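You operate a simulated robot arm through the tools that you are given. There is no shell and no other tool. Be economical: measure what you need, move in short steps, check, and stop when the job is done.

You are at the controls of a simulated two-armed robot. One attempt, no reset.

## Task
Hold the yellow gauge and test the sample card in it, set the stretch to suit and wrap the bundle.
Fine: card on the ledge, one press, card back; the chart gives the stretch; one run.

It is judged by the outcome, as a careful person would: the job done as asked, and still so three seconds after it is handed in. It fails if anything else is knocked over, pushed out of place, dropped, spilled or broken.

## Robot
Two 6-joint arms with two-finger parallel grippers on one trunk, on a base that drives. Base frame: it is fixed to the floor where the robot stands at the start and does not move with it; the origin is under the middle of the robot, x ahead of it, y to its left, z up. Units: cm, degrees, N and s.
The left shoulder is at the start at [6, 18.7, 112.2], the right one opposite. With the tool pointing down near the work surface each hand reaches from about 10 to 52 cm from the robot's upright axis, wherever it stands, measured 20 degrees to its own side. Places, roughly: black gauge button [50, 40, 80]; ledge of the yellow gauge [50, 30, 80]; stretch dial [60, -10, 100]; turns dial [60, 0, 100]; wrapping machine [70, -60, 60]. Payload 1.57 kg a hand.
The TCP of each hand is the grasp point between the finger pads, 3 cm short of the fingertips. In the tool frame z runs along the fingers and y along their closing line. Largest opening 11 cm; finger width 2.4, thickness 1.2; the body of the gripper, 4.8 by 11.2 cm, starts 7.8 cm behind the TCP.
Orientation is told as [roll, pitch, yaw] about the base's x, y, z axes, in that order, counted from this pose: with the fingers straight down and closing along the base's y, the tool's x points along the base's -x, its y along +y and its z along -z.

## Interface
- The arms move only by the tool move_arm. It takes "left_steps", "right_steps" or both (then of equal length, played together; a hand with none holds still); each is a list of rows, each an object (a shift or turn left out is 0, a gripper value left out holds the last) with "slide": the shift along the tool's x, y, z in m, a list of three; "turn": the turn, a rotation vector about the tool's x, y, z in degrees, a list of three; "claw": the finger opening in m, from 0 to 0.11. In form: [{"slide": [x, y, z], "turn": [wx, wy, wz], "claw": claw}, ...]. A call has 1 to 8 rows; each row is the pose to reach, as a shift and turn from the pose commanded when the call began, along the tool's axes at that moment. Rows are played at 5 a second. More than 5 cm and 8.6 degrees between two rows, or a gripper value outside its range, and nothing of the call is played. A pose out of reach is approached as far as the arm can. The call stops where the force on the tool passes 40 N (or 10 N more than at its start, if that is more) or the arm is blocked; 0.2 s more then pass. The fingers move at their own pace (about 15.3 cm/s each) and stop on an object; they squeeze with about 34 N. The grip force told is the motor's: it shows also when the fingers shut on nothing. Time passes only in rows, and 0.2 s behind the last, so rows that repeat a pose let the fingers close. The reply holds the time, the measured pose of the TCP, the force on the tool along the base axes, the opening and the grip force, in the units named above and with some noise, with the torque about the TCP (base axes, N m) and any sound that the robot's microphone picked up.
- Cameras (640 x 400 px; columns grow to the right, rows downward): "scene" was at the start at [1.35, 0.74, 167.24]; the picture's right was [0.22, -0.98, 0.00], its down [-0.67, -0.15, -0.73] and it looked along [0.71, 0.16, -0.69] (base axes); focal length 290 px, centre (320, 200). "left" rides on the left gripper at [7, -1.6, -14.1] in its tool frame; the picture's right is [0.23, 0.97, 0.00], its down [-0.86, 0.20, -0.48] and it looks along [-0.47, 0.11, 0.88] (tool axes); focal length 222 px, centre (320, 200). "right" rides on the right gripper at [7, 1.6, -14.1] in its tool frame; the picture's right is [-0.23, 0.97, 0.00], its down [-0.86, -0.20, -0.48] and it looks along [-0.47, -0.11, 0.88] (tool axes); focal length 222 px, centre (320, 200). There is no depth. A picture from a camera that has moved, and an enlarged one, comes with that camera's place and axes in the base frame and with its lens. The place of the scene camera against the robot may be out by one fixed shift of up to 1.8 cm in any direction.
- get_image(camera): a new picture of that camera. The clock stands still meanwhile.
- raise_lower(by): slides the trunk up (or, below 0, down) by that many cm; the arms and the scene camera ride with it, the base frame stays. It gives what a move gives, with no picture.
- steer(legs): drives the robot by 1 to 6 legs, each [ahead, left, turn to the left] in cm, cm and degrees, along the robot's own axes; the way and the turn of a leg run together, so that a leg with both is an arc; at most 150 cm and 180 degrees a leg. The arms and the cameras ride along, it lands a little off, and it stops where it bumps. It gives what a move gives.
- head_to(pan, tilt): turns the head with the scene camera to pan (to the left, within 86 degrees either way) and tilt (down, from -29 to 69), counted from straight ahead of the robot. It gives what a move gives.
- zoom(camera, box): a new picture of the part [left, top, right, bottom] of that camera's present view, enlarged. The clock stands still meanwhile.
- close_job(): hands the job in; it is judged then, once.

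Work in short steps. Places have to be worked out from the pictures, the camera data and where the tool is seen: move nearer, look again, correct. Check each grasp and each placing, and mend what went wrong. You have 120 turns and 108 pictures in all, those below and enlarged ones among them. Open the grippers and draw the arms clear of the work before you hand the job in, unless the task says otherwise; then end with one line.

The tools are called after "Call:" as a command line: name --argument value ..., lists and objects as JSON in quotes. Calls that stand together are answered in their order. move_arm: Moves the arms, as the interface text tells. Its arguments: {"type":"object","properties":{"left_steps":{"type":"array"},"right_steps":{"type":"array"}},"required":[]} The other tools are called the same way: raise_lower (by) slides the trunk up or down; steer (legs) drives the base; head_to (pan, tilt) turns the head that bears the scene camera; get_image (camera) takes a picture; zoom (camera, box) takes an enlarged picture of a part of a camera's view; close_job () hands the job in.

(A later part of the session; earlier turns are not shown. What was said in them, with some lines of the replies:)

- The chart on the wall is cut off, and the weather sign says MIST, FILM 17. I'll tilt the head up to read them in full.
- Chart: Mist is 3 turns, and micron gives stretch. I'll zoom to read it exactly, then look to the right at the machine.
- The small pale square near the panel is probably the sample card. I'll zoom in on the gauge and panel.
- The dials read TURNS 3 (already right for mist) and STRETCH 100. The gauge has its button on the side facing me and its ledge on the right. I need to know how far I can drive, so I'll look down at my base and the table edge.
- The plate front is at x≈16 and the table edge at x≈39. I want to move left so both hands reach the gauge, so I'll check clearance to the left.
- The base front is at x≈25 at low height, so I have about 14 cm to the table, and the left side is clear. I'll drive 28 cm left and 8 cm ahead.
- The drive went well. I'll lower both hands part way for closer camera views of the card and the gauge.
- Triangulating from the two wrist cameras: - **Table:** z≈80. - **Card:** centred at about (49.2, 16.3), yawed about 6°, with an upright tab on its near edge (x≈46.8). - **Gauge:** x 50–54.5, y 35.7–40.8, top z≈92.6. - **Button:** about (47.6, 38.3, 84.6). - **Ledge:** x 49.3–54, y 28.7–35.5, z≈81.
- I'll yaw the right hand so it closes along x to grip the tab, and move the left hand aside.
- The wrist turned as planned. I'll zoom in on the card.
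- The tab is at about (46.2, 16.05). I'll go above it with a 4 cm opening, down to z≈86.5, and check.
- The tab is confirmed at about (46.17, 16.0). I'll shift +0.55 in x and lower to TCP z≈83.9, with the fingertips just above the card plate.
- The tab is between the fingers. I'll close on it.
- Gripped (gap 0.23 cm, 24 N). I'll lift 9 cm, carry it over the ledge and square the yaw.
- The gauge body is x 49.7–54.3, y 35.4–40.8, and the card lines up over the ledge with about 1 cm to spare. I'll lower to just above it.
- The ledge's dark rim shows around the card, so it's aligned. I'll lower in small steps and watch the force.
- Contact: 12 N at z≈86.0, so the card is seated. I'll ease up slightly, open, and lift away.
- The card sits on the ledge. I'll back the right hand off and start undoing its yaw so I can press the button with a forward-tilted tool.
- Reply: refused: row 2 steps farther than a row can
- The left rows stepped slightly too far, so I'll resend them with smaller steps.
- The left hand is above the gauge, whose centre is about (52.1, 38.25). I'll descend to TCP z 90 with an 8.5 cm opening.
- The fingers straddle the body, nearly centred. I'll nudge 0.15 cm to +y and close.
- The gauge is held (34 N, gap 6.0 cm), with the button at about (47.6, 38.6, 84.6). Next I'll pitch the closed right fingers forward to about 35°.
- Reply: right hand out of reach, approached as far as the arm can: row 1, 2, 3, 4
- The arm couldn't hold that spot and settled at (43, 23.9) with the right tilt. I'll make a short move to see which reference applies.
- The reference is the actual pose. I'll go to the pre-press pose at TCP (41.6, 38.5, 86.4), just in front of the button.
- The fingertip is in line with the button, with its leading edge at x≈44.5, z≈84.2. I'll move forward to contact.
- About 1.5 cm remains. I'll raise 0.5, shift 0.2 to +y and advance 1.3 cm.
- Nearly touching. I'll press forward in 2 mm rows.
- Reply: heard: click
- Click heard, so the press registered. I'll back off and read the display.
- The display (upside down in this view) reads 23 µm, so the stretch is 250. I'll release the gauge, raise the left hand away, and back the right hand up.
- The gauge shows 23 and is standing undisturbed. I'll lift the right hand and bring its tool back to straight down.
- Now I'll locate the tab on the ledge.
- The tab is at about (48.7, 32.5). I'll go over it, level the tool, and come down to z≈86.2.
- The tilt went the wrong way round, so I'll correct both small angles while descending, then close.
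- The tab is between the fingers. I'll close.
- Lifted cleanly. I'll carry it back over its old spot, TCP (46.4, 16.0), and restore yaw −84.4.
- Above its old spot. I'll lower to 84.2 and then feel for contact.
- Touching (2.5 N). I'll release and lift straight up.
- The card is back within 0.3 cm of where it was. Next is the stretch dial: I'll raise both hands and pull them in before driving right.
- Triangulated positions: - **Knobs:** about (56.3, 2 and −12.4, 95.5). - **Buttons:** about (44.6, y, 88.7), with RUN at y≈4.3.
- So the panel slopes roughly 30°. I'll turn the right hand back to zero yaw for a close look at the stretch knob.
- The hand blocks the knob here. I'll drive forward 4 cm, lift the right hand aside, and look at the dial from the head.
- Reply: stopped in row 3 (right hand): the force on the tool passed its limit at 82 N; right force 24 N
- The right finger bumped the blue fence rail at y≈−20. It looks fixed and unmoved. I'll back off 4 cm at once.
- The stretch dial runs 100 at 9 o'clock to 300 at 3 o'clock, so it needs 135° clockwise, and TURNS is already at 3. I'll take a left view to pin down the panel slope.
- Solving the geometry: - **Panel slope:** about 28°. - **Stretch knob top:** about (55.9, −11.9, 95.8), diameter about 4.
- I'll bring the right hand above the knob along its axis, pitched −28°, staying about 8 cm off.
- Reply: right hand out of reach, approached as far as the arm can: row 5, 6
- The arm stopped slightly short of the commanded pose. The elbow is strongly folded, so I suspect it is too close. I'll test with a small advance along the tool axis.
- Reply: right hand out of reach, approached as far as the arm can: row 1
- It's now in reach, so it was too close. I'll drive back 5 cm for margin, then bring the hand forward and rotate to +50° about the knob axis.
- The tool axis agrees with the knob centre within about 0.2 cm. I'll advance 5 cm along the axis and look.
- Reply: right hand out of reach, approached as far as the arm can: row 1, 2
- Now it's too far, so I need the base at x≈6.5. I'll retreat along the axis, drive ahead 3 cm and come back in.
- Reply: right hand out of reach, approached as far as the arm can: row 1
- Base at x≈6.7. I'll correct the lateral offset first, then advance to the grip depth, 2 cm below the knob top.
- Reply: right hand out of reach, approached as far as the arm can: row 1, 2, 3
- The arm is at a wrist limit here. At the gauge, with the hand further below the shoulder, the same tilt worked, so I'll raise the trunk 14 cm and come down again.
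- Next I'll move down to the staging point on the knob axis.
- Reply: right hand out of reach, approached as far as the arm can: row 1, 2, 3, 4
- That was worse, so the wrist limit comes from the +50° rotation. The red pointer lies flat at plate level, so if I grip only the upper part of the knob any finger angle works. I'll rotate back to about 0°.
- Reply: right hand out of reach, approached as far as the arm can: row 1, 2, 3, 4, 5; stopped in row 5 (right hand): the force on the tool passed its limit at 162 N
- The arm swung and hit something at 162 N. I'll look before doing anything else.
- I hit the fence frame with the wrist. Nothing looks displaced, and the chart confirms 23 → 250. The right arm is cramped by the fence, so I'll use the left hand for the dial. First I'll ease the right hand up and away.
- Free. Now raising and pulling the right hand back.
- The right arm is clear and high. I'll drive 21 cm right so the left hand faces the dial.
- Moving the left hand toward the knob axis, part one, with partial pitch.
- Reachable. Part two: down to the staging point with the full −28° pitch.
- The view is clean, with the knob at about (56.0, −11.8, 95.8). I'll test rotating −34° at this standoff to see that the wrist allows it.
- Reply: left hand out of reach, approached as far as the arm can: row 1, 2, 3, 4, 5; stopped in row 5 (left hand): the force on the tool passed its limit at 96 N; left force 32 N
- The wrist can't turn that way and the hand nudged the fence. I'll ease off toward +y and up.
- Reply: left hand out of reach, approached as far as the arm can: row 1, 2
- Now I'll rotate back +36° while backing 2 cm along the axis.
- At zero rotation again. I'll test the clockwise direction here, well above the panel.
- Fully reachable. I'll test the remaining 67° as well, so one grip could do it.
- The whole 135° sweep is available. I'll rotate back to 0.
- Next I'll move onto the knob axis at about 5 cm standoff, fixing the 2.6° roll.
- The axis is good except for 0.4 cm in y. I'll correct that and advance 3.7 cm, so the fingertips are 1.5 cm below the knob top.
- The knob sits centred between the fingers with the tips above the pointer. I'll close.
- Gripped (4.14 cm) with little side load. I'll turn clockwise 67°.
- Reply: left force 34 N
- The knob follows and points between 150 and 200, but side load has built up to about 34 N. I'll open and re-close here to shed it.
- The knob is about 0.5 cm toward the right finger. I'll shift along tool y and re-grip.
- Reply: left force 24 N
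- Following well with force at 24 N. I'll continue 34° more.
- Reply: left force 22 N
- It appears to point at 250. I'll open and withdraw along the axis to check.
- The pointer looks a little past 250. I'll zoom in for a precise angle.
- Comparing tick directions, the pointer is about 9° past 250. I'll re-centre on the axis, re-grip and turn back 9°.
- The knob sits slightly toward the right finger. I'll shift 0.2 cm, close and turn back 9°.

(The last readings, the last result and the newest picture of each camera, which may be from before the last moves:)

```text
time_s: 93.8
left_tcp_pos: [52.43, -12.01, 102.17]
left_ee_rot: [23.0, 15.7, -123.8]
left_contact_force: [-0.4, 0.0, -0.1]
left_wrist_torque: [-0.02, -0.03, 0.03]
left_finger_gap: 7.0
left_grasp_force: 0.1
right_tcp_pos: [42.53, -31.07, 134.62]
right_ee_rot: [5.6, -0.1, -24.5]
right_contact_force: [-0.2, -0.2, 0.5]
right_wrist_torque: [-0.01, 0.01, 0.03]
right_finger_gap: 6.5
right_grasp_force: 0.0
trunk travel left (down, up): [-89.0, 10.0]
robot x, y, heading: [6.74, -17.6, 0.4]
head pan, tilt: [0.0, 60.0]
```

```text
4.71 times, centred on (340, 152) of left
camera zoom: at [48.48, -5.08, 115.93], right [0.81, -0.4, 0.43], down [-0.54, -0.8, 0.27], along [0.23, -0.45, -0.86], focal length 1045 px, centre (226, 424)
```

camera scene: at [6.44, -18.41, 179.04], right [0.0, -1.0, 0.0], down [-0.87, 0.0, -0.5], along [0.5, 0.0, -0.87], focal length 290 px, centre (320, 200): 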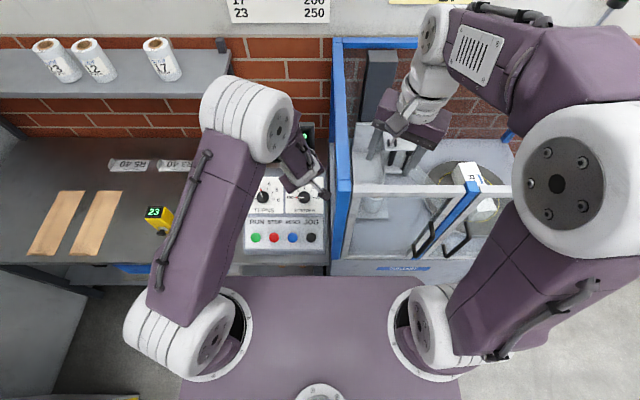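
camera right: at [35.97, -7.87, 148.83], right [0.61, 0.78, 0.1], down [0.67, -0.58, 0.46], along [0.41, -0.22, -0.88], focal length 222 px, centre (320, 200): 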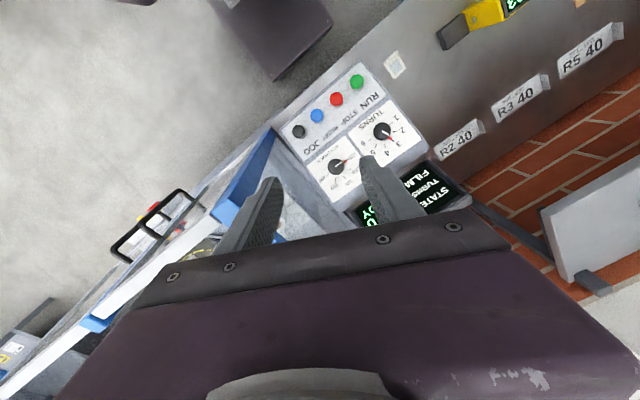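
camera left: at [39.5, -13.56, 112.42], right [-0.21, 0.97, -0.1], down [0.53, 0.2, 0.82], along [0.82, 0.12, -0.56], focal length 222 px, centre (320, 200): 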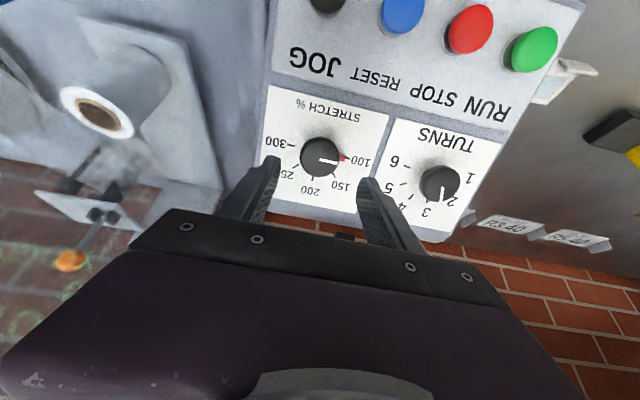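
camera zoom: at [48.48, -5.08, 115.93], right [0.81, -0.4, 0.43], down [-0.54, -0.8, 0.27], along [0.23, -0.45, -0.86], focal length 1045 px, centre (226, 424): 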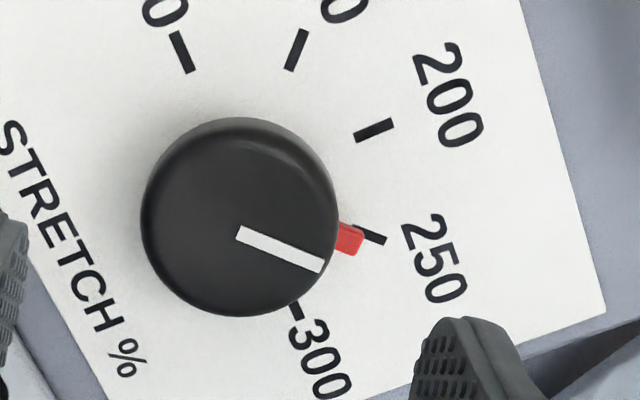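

The pointer now lines up with 250. I'll back the left hand off and unwind the wrist.

Call:
move_arm --left_steps '[{"slide": [0, 0, -0.04], "claw": 0.0}, {"slide": [0, 0, -0.08], "turn": [0, 0, -8.4]}, {"slide": [0, 0, -0.08], "turn": [0, 0, -16.8]}, {"slide": [0, 0, -0.08], "turn": [0, 0, -25.2]}, {"slide": [0, 0, -0.08], "turn": [0, 0, -33.6]}, {"slide": [0, 0, -0.08], "turn": [0, 0, -42]}, {"slide": [0, 0, -0.08], "turn": [0, 0, -50.4]}, {"slide": [0, 0, -0.08], "turn": [0, 0, -58.8]}]'

Call:
move_arm --left_steps '[{"turn": [0, 0, -8.4]}, {"turn": [0, 0, -16.8]}, {"turn": [0, 0, -25.2]}, {"turn": [0, 0, -33.6]}, {"turn": [0, 0, -42]}, {"turn": [0, 0, -50.4]}, {"turn": [0, 0, -58.8]}, {"turn": [0, 0, -64]}]'

Call:
get_image --camera "scene"

Call:
get_image --camera "right"

```text
time_s: 95.6
left_tcp_pos: [48.91, -11.82, 109.21]
left_ee_rot: [25.7, -10.7, -70.6]
left_contact_force: [0.1, -0.4, 0.1]
left_wrist_torque: [0.02, -0.06, -0.02]
left_finger_gap: 0.01
left_grasp_force: 21.1
right_tcp_pos: [42.69, -31.03, 134.61]
right_ee_rot: [5.7, 0.0, -24.5]
right_contact_force: [-0.3, 0.6, 0.3]
right_wrist_torque: [-0.01, -0.04, 0.0]
right_finger_gap: 6.51
right_grasp_force: 0.1
trunk travel left (down, up): [-89.0, 10.0]
robot x, y, heading: [6.22, -17.62, 0.5]
head pan, tilt: [0.0, 60.0]
```

```text
time_s: 97.4
left_tcp_pos: [48.93, -12.0, 109.23]
left_ee_rot: [1.3, -27.4, -4.5]
left_contact_force: [-0.5, -0.9, 0.1]
left_wrist_torque: [0.0, -0.02, -0.02]
left_finger_gap: 0.0
left_grasp_force: 21.6
right_tcp_pos: [42.67, -31.01, 134.61]
right_ee_rot: [5.8, 0.0, -24.4]
right_contact_force: [-0.1, -0.4, -1.1]
right_wrist_torque: [0.0, -0.01, 0.01]
right_finger_gap: 6.51
right_grasp_force: 0.1
trunk travel left (down, up): [-89.0, 10.0]
robot x, y, heading: [6.48, -17.09, 0.2]
head pan, tilt: [0.0, 60.0]
```

```text
25 pictures are left
camera scene: at [6.44, -18.41, 179.04], right [0.0, -1.0, 0.0], down [-0.87, 0.0, -0.5], along [0.5, 0.0, -0.87], focal length 290 px, centre (320, 200)
```

scene: 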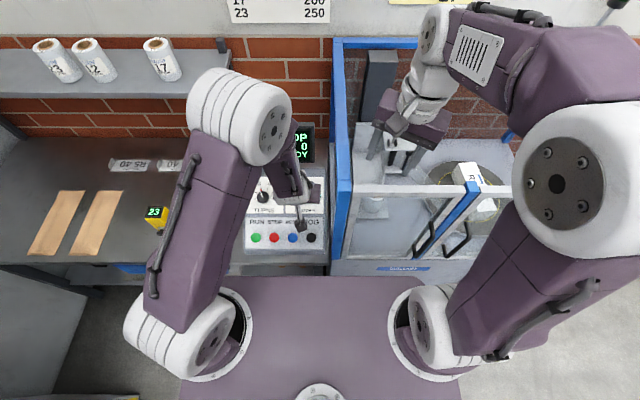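

```text
24 pictures are left
camera right: at [36.21, -28.06, 148.75], right [0.61, 0.79, 0.1], down [0.68, -0.58, 0.46], along [0.42, -0.21, -0.88], focal length 222 px, centre (320, 200)
```

right: 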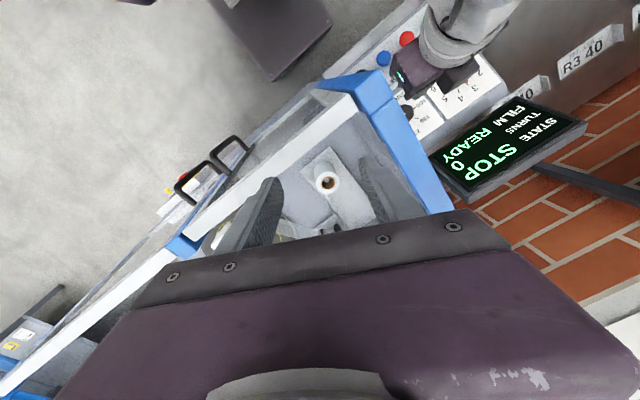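

The gate looks closed. Before running I'll get the right arm away from above the machine. First the left hand goes up and level, then I'll drive back left.

Call:
move_arm --left_steps '[{"slide": [0, 0.007, -0.04], "turn": [0, 6.5, 0]}, {"slide": [-0.001, 0.015, -0.08], "turn": [0, 13, 0]}, {"slide": [-0.002, 0.022, -0.12], "turn": [0, 20, 0]}, {"slide": [-0.002, 0.03, -0.157], "turn": [0, 27, 0]}]'

Call:
steer --legs '[[0, 18, 0]]'

```text
time_s: 98.4
left_tcp_pos: [42.17, -8.94, 123.17]
left_ee_rot: [1.1, -0.5, -4.0]
left_contact_force: [-0.9, -0.6, -0.1]
left_wrist_torque: [0.03, -0.02, 0.01]
left_finger_gap: 0.01
left_grasp_force: 21.2
left hand out of reach, approached as far as the arm can: row 1, 2
right_tcp_pos: [42.49, -31.06, 134.54]
right_ee_rot: [5.7, -0.2, -24.6]
right_contact_force: [-0.8, -1.0, 0.3]
right_wrist_torque: [0.01, 0.04, -0.01]
right_finger_gap: 6.49
right_grasp_force: 0.1
trunk travel left (down, up): [-89.0, 10.0]
robot x, y, heading: [6.51, -17.17, 0.4]
head pan, tilt: [0.0, 60.0]
```

```text
time_s: 99.9
left_tcp_pos: [42.09, 8.58, 123.3]
left_ee_rot: [1.4, -0.5, -3.9]
left_contact_force: [0.4, -0.2, 0.6]
left_wrist_torque: [0.05, -0.01, -0.01]
left_finger_gap: 0.01
left_grasp_force: 21.6
right_tcp_pos: [42.52, -13.62, 134.61]
right_ee_rot: [5.8, 0.2, -24.3]
right_contact_force: [0.6, -0.5, -1.0]
right_wrist_torque: [0.04, -0.02, -0.02]
right_finger_gap: 6.51
right_grasp_force: 0.0
trunk travel left (down, up): [-89.0, 10.0]
robot x, y, heading: [6.54, 0.02, 0.7]
head pan, tilt: [0.0, 60.0]
```

The left hand is now near RUN, and the right is outside the machine. I'll locate RUN with the left camera and check both dials.

Call:
get_image --camera "left"

Call:
zoom --camera "scene" --box '[290, 120, 420, 270]'

```text
23 pictures are left
camera left: at [34.91, 7.14, 137.3], right [-0.16, 0.99, 0.02], down [0.86, 0.13, 0.49], along [0.48, 0.1, -0.87], focal length 222 px, centre (320, 200)
```

left: 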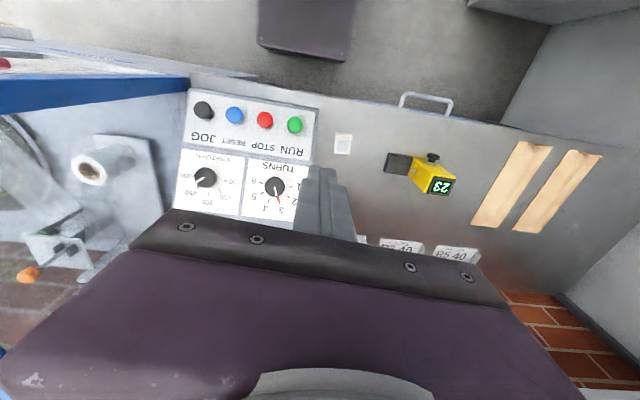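

```text
2.67 times, centred on (355, 195) of scene
camera zoom: at [6.35, -1.25, 179.04], right [0.01, -1.0, 0.0], down [-0.87, 0.0, -0.5], along [0.5, 0.01, -0.87], focal length 773 px, centre (227, 213)
```

zoom: 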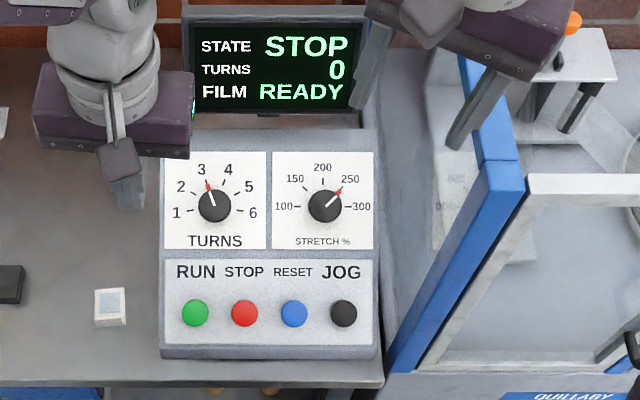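

Confirmed: TURNS 3, STRETCH 250, FILM READY. RUN is at (44.7, 4.5, ~88.4). I'll bring the closed left fingers above it.

Call:
move_arm --left_steps '[{"slide": [-0.005, -0.007, 0.047]}, {"slide": [-0.01, -0.014, 0.094]}, {"slide": [-0.015, -0.021, 0.141]}, {"slide": [-0.02, -0.028, 0.188]}, {"slide": [-0.025, -0.036, 0.235]}, {"slide": [-0.028, -0.04, 0.28]}]'

Call:
zoom --camera "left" --box '[200, 40, 420, 225]'

```text
time_s: 101.3
left_tcp_pos: [44.65, 5.51, 95.08]
left_ee_rot: [1.1, -0.6, -3.8]
left_contact_force: [-0.4, -0.3, 0.6]
left_wrist_torque: [0.05, 0.0, 0.02]
left_finger_gap: 0.01
left_grasp_force: 21.6
right_tcp_pos: [42.62, -13.21, 134.52]
right_ee_rot: [5.6, 0.1, -24.3]
right_contact_force: [-0.3, -0.2, 0.1]
right_wrist_torque: [-0.01, 0.0, -0.05]
right_finger_gap: 6.49
right_grasp_force: 0.1
trunk travel left (down, up): [-89.0, 10.0]
robot x, y, heading: [6.3, 0.88, 0.4]
head pan, tilt: [0.0, 60.0]
```

```text
2.16 times, centred on (310, 132) of left
camera zoom: at [37.48, 4.08, 109.19], right [-0.16, 0.99, 0.02], down [0.86, 0.13, 0.49], along [0.48, 0.09, -0.87], focal length 480 px, centre (342, 346)
```

zoom: 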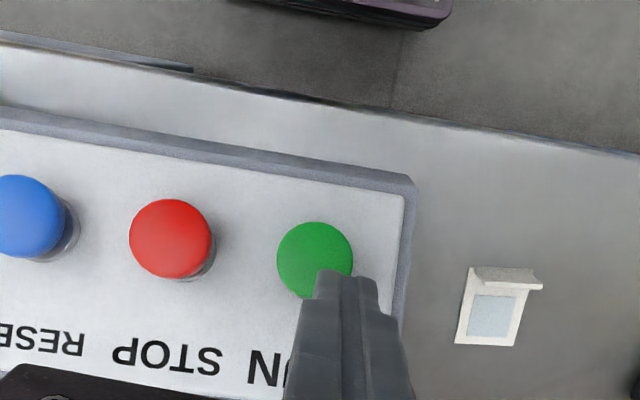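

RUN is at (44.75, 4.35). I'll shift −1.1 in y and lower to just above it.

Call:
move_arm --left_steps '[{"slide": [-0.0015, -0.011, 0.0]}, {"slide": [-0.0015, -0.0115, 0.03]}]'

Call:
zoom --camera "left" --box '[200, 40, 420, 225]'

```text
time_s: 101.9
left_tcp_pos: [45.0, 3.98, 92.47]
left_ee_rot: [0.9, -0.8, -3.8]
left_contact_force: [4.7, 1.2, 23.2]
left_wrist_torque: [0.1, -0.4, 0.07]
left_finger_gap: 0.01
left_grasp_force: 21.4
right_tcp_pos: [42.39, -13.14, 134.57]
right_ee_rot: [5.6, -0.1, -24.3]
right_contact_force: [-0.9, -0.4, 0.0]
right_wrist_torque: [-0.01, -0.01, -0.03]
right_finger_gap: 6.52
right_grasp_force: 0.0
trunk travel left (down, up): [-89.0, 10.0]
robot x, y, heading: [6.41, 0.14, 0.3]
head pan, tilt: [0.0, 60.0]
heard: click
```

```text
2.16 times, centred on (310, 132) of left
camera zoom: at [37.7, 2.6, 106.42], right [-0.16, 0.99, 0.01], down [0.86, 0.13, 0.5], along [0.49, 0.09, -0.87], focal length 480 px, centre (342, 346)
```

zoom: 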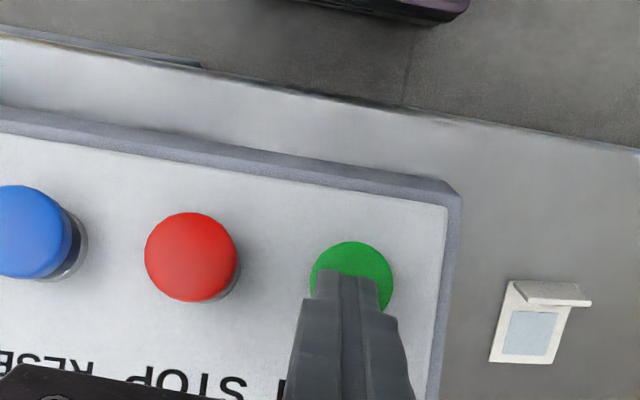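

It clicked, so RUN is pressed. I'll lift straight off and check the state screen.

Call:
move_arm --left_steps '[{"slide": [0, 0, -0.03]}, {"slide": [0, 0.02, -0.07]}, {"slide": [0.01, 0.05, -0.11]}, {"slide": [0.02, 0.08, -0.15]}, {"slide": [0.03, 0.11, -0.18]}]'

Call:
get_image --camera "scene"

```text
refused: row 3 steps farther than a row can; nothing moved
```

```text
19 pictures are left
camera scene: at [6.19, -0.6, 179.11], right [0.01, -1.0, 0.0], down [-0.87, -0.01, -0.5], along [0.5, 0.0, -0.87], focal length 290 px, centre (320, 200)
```

scene: 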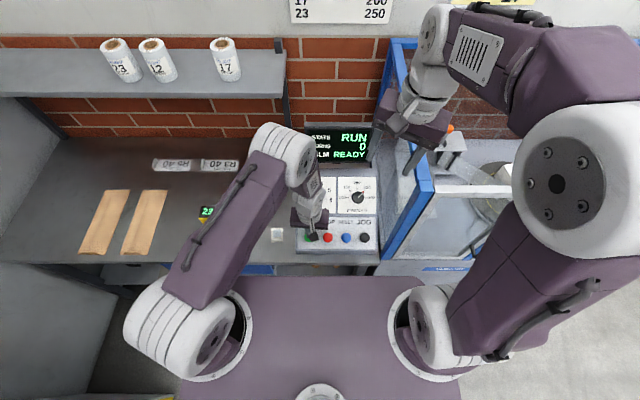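

The state is RUN. I'll lift the left hand off with smaller steps.

Call:
move_arm --left_steps '[{"slide": [0, 0, -0.03]}, {"slide": [0, 0.02, -0.07]}, {"slide": [0.005, 0.045, -0.105]}, {"slide": [0.01, 0.07, -0.14]}, {"slide": [0.02, 0.095, -0.17]}, {"slide": [0.03, 0.12, -0.2]}, {"slide": [0.03, 0.12, -0.2], "claw": 0.06}, {"slide": [0.03, 0.12, -0.2], "claw": 0.06}]'

Call:
head_to --pan -25 --tilt 45

Call:
get_image --camera "scene"

```text
time_s: 103.7
left_tcp_pos: [42.72, 15.79, 112.33]
left_ee_rot: [1.1, -0.5, -3.9]
left_contact_force: [0.2, 0.1, -0.3]
left_wrist_torque: [-0.01, -0.01, 0.03]
left_finger_gap: 6.0
left_grasp_force: 0.0
right_tcp_pos: [42.66, -13.17, 134.51]
right_ee_rot: [5.7, -0.1, -24.3]
right_contact_force: [0.0, 0.0, -0.3]
right_wrist_torque: [-0.02, 0.0, 0.04]
right_finger_gap: 6.51
right_grasp_force: 0.1
trunk travel left (down, up): [-89.0, 10.0]
robot x, y, heading: [5.9, 0.74, 0.3]
head pan, tilt: [0.0, 60.0]
```

```text
time_s: 104.6
left_tcp_pos: [42.55, 15.94, 112.34]
left_ee_rot: [1.1, -0.5, -4.0]
left_contact_force: [-0.3, -0.8, -0.2]
left_wrist_torque: [0.02, -0.01, 0.01]
left_finger_gap: 5.99
left_grasp_force: 0.1
right_tcp_pos: [42.55, -13.09, 134.53]
right_ee_rot: [5.6, -0.1, -24.3]
right_contact_force: [0.2, 0.5, 0.0]
right_wrist_torque: [-0.04, 0.01, -0.02]
right_finger_gap: 6.5
right_grasp_force: 0.1
trunk travel left (down, up): [-89.0, 10.0]
robot x, y, heading: [6.18, 0.27, 0.1]
head pan, tilt: [-25.0, 45.0]
```

```text
18 pictures are left
camera scene: at [7.02, -4.06, 180.99], right [-0.42, -0.91, 0.0], down [-0.64, 0.29, -0.71], along [0.64, -0.29, -0.71], focal length 290 px, centre (320, 200)
```

scene: 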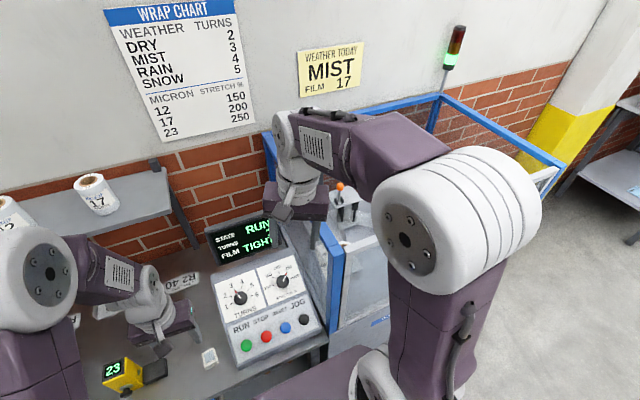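

Running: green lamp, and FILM shows TIGHT, which I take as film under tension. I'll wait and watch the state.

Call:
move_arm --left_steps '[{"slide": [0, 0, 0]}, {"slide": [0, 0, 0]}, {"slide": [0, 0, 0]}, {"slide": [0, 0, 0]}, {"slide": [0, 0, 0]}, {"slide": [0, 0, 0]}, {"slide": [0, 0, 0]}, {"slide": [0, 0, 0]}]'

Call:
zoom --camera "scene" --box '[190, 160, 370, 370]'

```text
time_s: 106.4
left_tcp_pos: [42.47, 16.04, 112.25]
left_ee_rot: [1.2, -0.5, -3.9]
left_contact_force: [0.0, -0.2, -0.9]
left_wrist_torque: [-0.03, 0.0, 0.01]
left_finger_gap: 5.99
left_grasp_force: 0.1
right_tcp_pos: [42.56, -13.17, 134.46]
right_ee_rot: [5.7, 0.1, -24.3]
right_contact_force: [-0.5, 0.1, 0.0]
right_wrist_torque: [-0.01, -0.02, -0.01]
right_finger_gap: 6.5
right_grasp_force: 0.0
trunk travel left (down, up): [-89.0, 10.0]
robot x, y, heading: [6.16, 0.66, 0.2]
head pan, tilt: [-25.0, 45.0]
```

```text
1.90 times, centred on (280, 265) of scene
camera zoom: at [7.06, -4.09, 180.99], right [-0.42, -0.91, 0.0], down [-0.64, 0.29, -0.71], along [0.64, -0.29, -0.71], focal length 552 px, centre (396, 76)
```

zoom: 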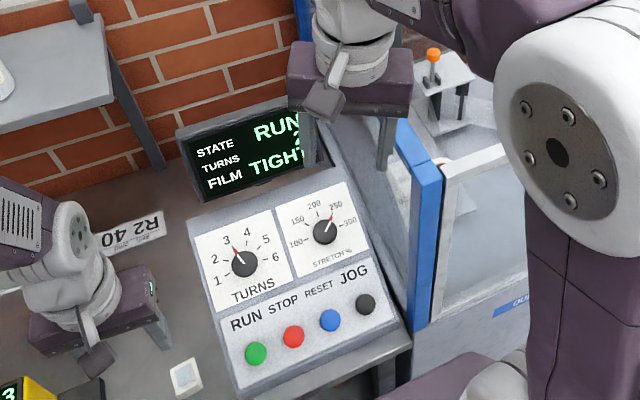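

Turn 2 is showing. I'll wait further.

Call:
move_arm --left_steps '[{"slide": [0, 0, 0]}, {"slide": [0, 0, 0]}, {"slide": [0, 0, 0]}, {"slide": [0, 0, 0]}, {"slide": [0, 0, 0]}, {"slide": [0, 0, 0]}, {"slide": [0, 0, 0]}, {"slide": [0, 0, 0]}]'

Call:
move_arm --left_steps '[{"slide": [0, 0, 0]}, {"slide": [0, 0, 0]}, {"slide": [0, 0, 0]}, {"slide": [0, 0, 0]}, {"slide": [0, 0, 0]}, {"slide": [0, 0, 0]}, {"slide": [0, 0, 0]}, {"slide": [0, 0, 0]}]'

Call:
zoom --camera "scene" --box '[190, 20, 490, 300]'

```text
time_s: 108.2
left_tcp_pos: [42.39, 15.98, 112.25]
left_ee_rot: [1.2, -0.4, -3.8]
left_contact_force: [0.6, 0.6, 0.2]
left_wrist_torque: [-0.01, -0.02, -0.04]
left_finger_gap: 6.01
left_grasp_force: 0.1
right_tcp_pos: [42.51, -13.29, 134.54]
right_ee_rot: [5.7, 0.0, -24.3]
right_contact_force: [0.9, -0.7, -0.2]
right_wrist_torque: [-0.03, 0.0, -0.02]
right_finger_gap: 6.49
right_grasp_force: 0.1
trunk travel left (down, up): [-89.0, 10.0]
robot x, y, heading: [6.64, 0.15, 0.5]
head pan, tilt: [-25.0, 45.0]
```

```text
time_s: 110.0
left_tcp_pos: [42.48, 15.89, 112.22]
left_ee_rot: [1.2, -0.5, -3.9]
left_contact_force: [0.1, -0.5, -0.2]
left_wrist_torque: [-0.01, -0.01, 0.0]
left_finger_gap: 6.0
left_grasp_force: 0.0
right_tcp_pos: [42.71, -13.24, 134.56]
right_ee_rot: [5.7, 0.0, -24.3]
right_contact_force: [-1.1, 0.2, 0.5]
right_wrist_torque: [-0.02, 0.0, -0.02]
right_finger_gap: 6.49
right_grasp_force: 0.1
trunk travel left (down, up): [-89.0, 10.0]
robot x, y, heading: [6.34, 0.1, 0.5]
head pan, tilt: [-25.0, 45.0]
```

```text
1.43 times, centred on (340, 160) of scene
camera zoom: at [7.06, -4.1, 180.99], right [-0.42, -0.91, 0.0], down [-0.64, 0.29, -0.71], along [0.64, -0.29, -0.71], focal length 414 px, centre (291, 257)
```

zoom: 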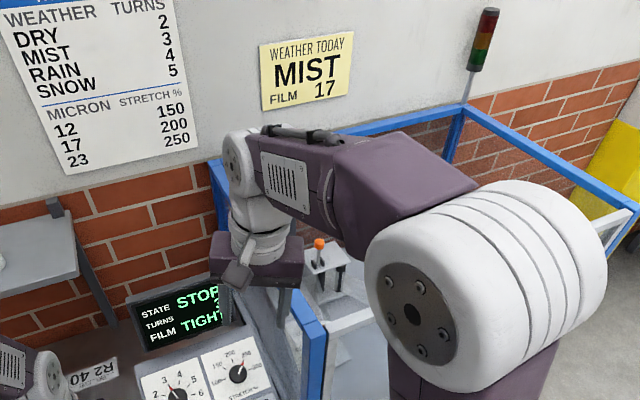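

STOP with 3 turns and the film tight, so the run is complete. I'll raise the left hand, back away from the table, and take a final check.

Call:
move_arm --left_steps '[{"slide": [0.01, 0.03, -0.035]}, {"slide": [0.02, 0.06, -0.07]}, {"slide": [0.03, 0.09, -0.105]}, {"slide": [0.04, 0.1, -0.14]}]'

Call:
steer --legs '[[-10, 0, 0]]'

Call:
head_to --pan -12 --tilt 50

Call:
get_image --camera "scene"

Call:
get_image --camera "right"

```text
time_s: 111.0
left_tcp_pos: [39.26, 25.89, 126.59]
left_ee_rot: [1.2, -0.5, -3.9]
left_contact_force: [-1.0, -0.7, -0.6]
left_wrist_torque: [0.0, -0.03, 0.05]
left_finger_gap: 5.99
left_grasp_force: 0.0
right_tcp_pos: [42.38, -13.1, 134.61]
right_ee_rot: [5.8, -0.1, -24.3]
right_contact_force: [-0.6, -0.7, 0.0]
right_wrist_torque: [0.02, -0.01, -0.05]
right_finger_gap: 6.52
right_grasp_force: 0.0
trunk travel left (down, up): [-89.0, 10.0]
robot x, y, heading: [6.68, 0.1, 0.4]
head pan, tilt: [-25.0, 45.0]
```

```text
time_s: 112.1
left_tcp_pos: [29.95, 25.65, 126.31]
left_ee_rot: [1.1, -0.2, -3.9]
left_contact_force: [-0.6, -0.3, -0.5]
left_wrist_torque: [-0.02, 0.04, 0.03]
left_finger_gap: 6.01
left_grasp_force: 0.1
right_tcp_pos: [33.15, -13.3, 134.31]
right_ee_rot: [5.5, 0.2, -24.3]
right_contact_force: [0.8, -0.4, 0.4]
right_wrist_torque: [0.0, 0.03, 0.02]
right_finger_gap: 6.51
right_grasp_force: 0.1
trunk travel left (down, up): [-89.0, 10.0]
robot x, y, heading: [-3.6, 0.06, 0.3]
head pan, tilt: [-25.0, 45.0]
```

```text
time_s: 112.9
left_tcp_pos: [29.33, 25.71, 126.56]
left_ee_rot: [1.2, -0.5, -3.9]
left_contact_force: [0.3, -0.2, 0.2]
left_wrist_torque: [0.02, 0.01, 0.01]
left_finger_gap: 5.98
left_grasp_force: 0.0
right_tcp_pos: [32.58, -13.31, 134.52]
right_ee_rot: [5.7, -0.1, -24.3]
right_contact_force: [-0.6, 0.3, 0.8]
right_wrist_torque: [0.02, -0.03, 0.04]
right_finger_gap: 6.49
right_grasp_force: 0.0
trunk travel left (down, up): [-89.0, 10.0]
robot x, y, heading: [-3.52, -0.01, 0.5]
head pan, tilt: [-12.0, 50.0]
```

```text
15 pictures are left
camera scene: at [-2.89, -2.33, 180.3], right [-0.2, -0.98, 0.0], down [-0.75, 0.15, -0.64], along [0.63, -0.13, -0.77], focal length 290 px, centre (320, 200)
```

scene: 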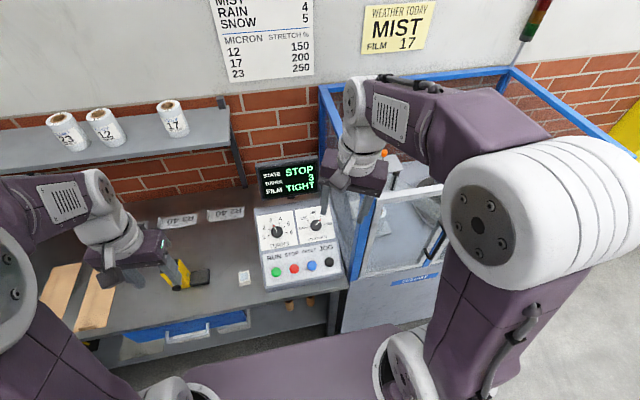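

```text
14 pictures are left
camera right: at [26.06, -10.34, 148.76], right [0.61, 0.79, 0.1], down [0.68, -0.58, 0.46], along [0.42, -0.21, -0.88], focal length 222 px, centre (320, 200)
```

right: 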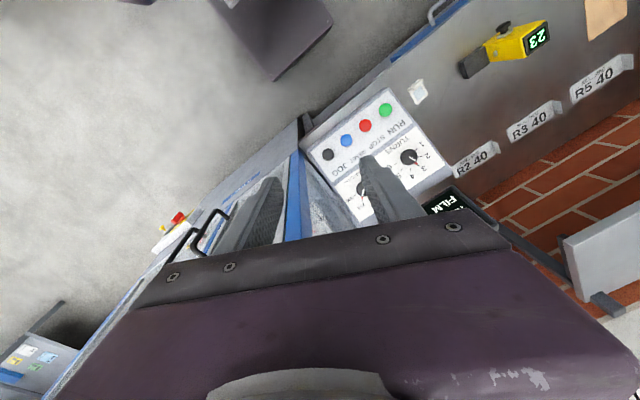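

The screen shows STOP, 3 turns and TIGHT. The card is back in place, the gauge is standing, and both grippers are open and clear. I'm handing the job in.

Call:
close_job

```text
The job is handed in.
```

The bundle is wrapped: the card measured 23 µm with one press, so I set the stretch to 250 and did one run, which stopped at 3 turns with the film tight and the card back in place; the arms hit the machine fence hard three times (up to 162 N) on the way to the dial, with no visible shift.
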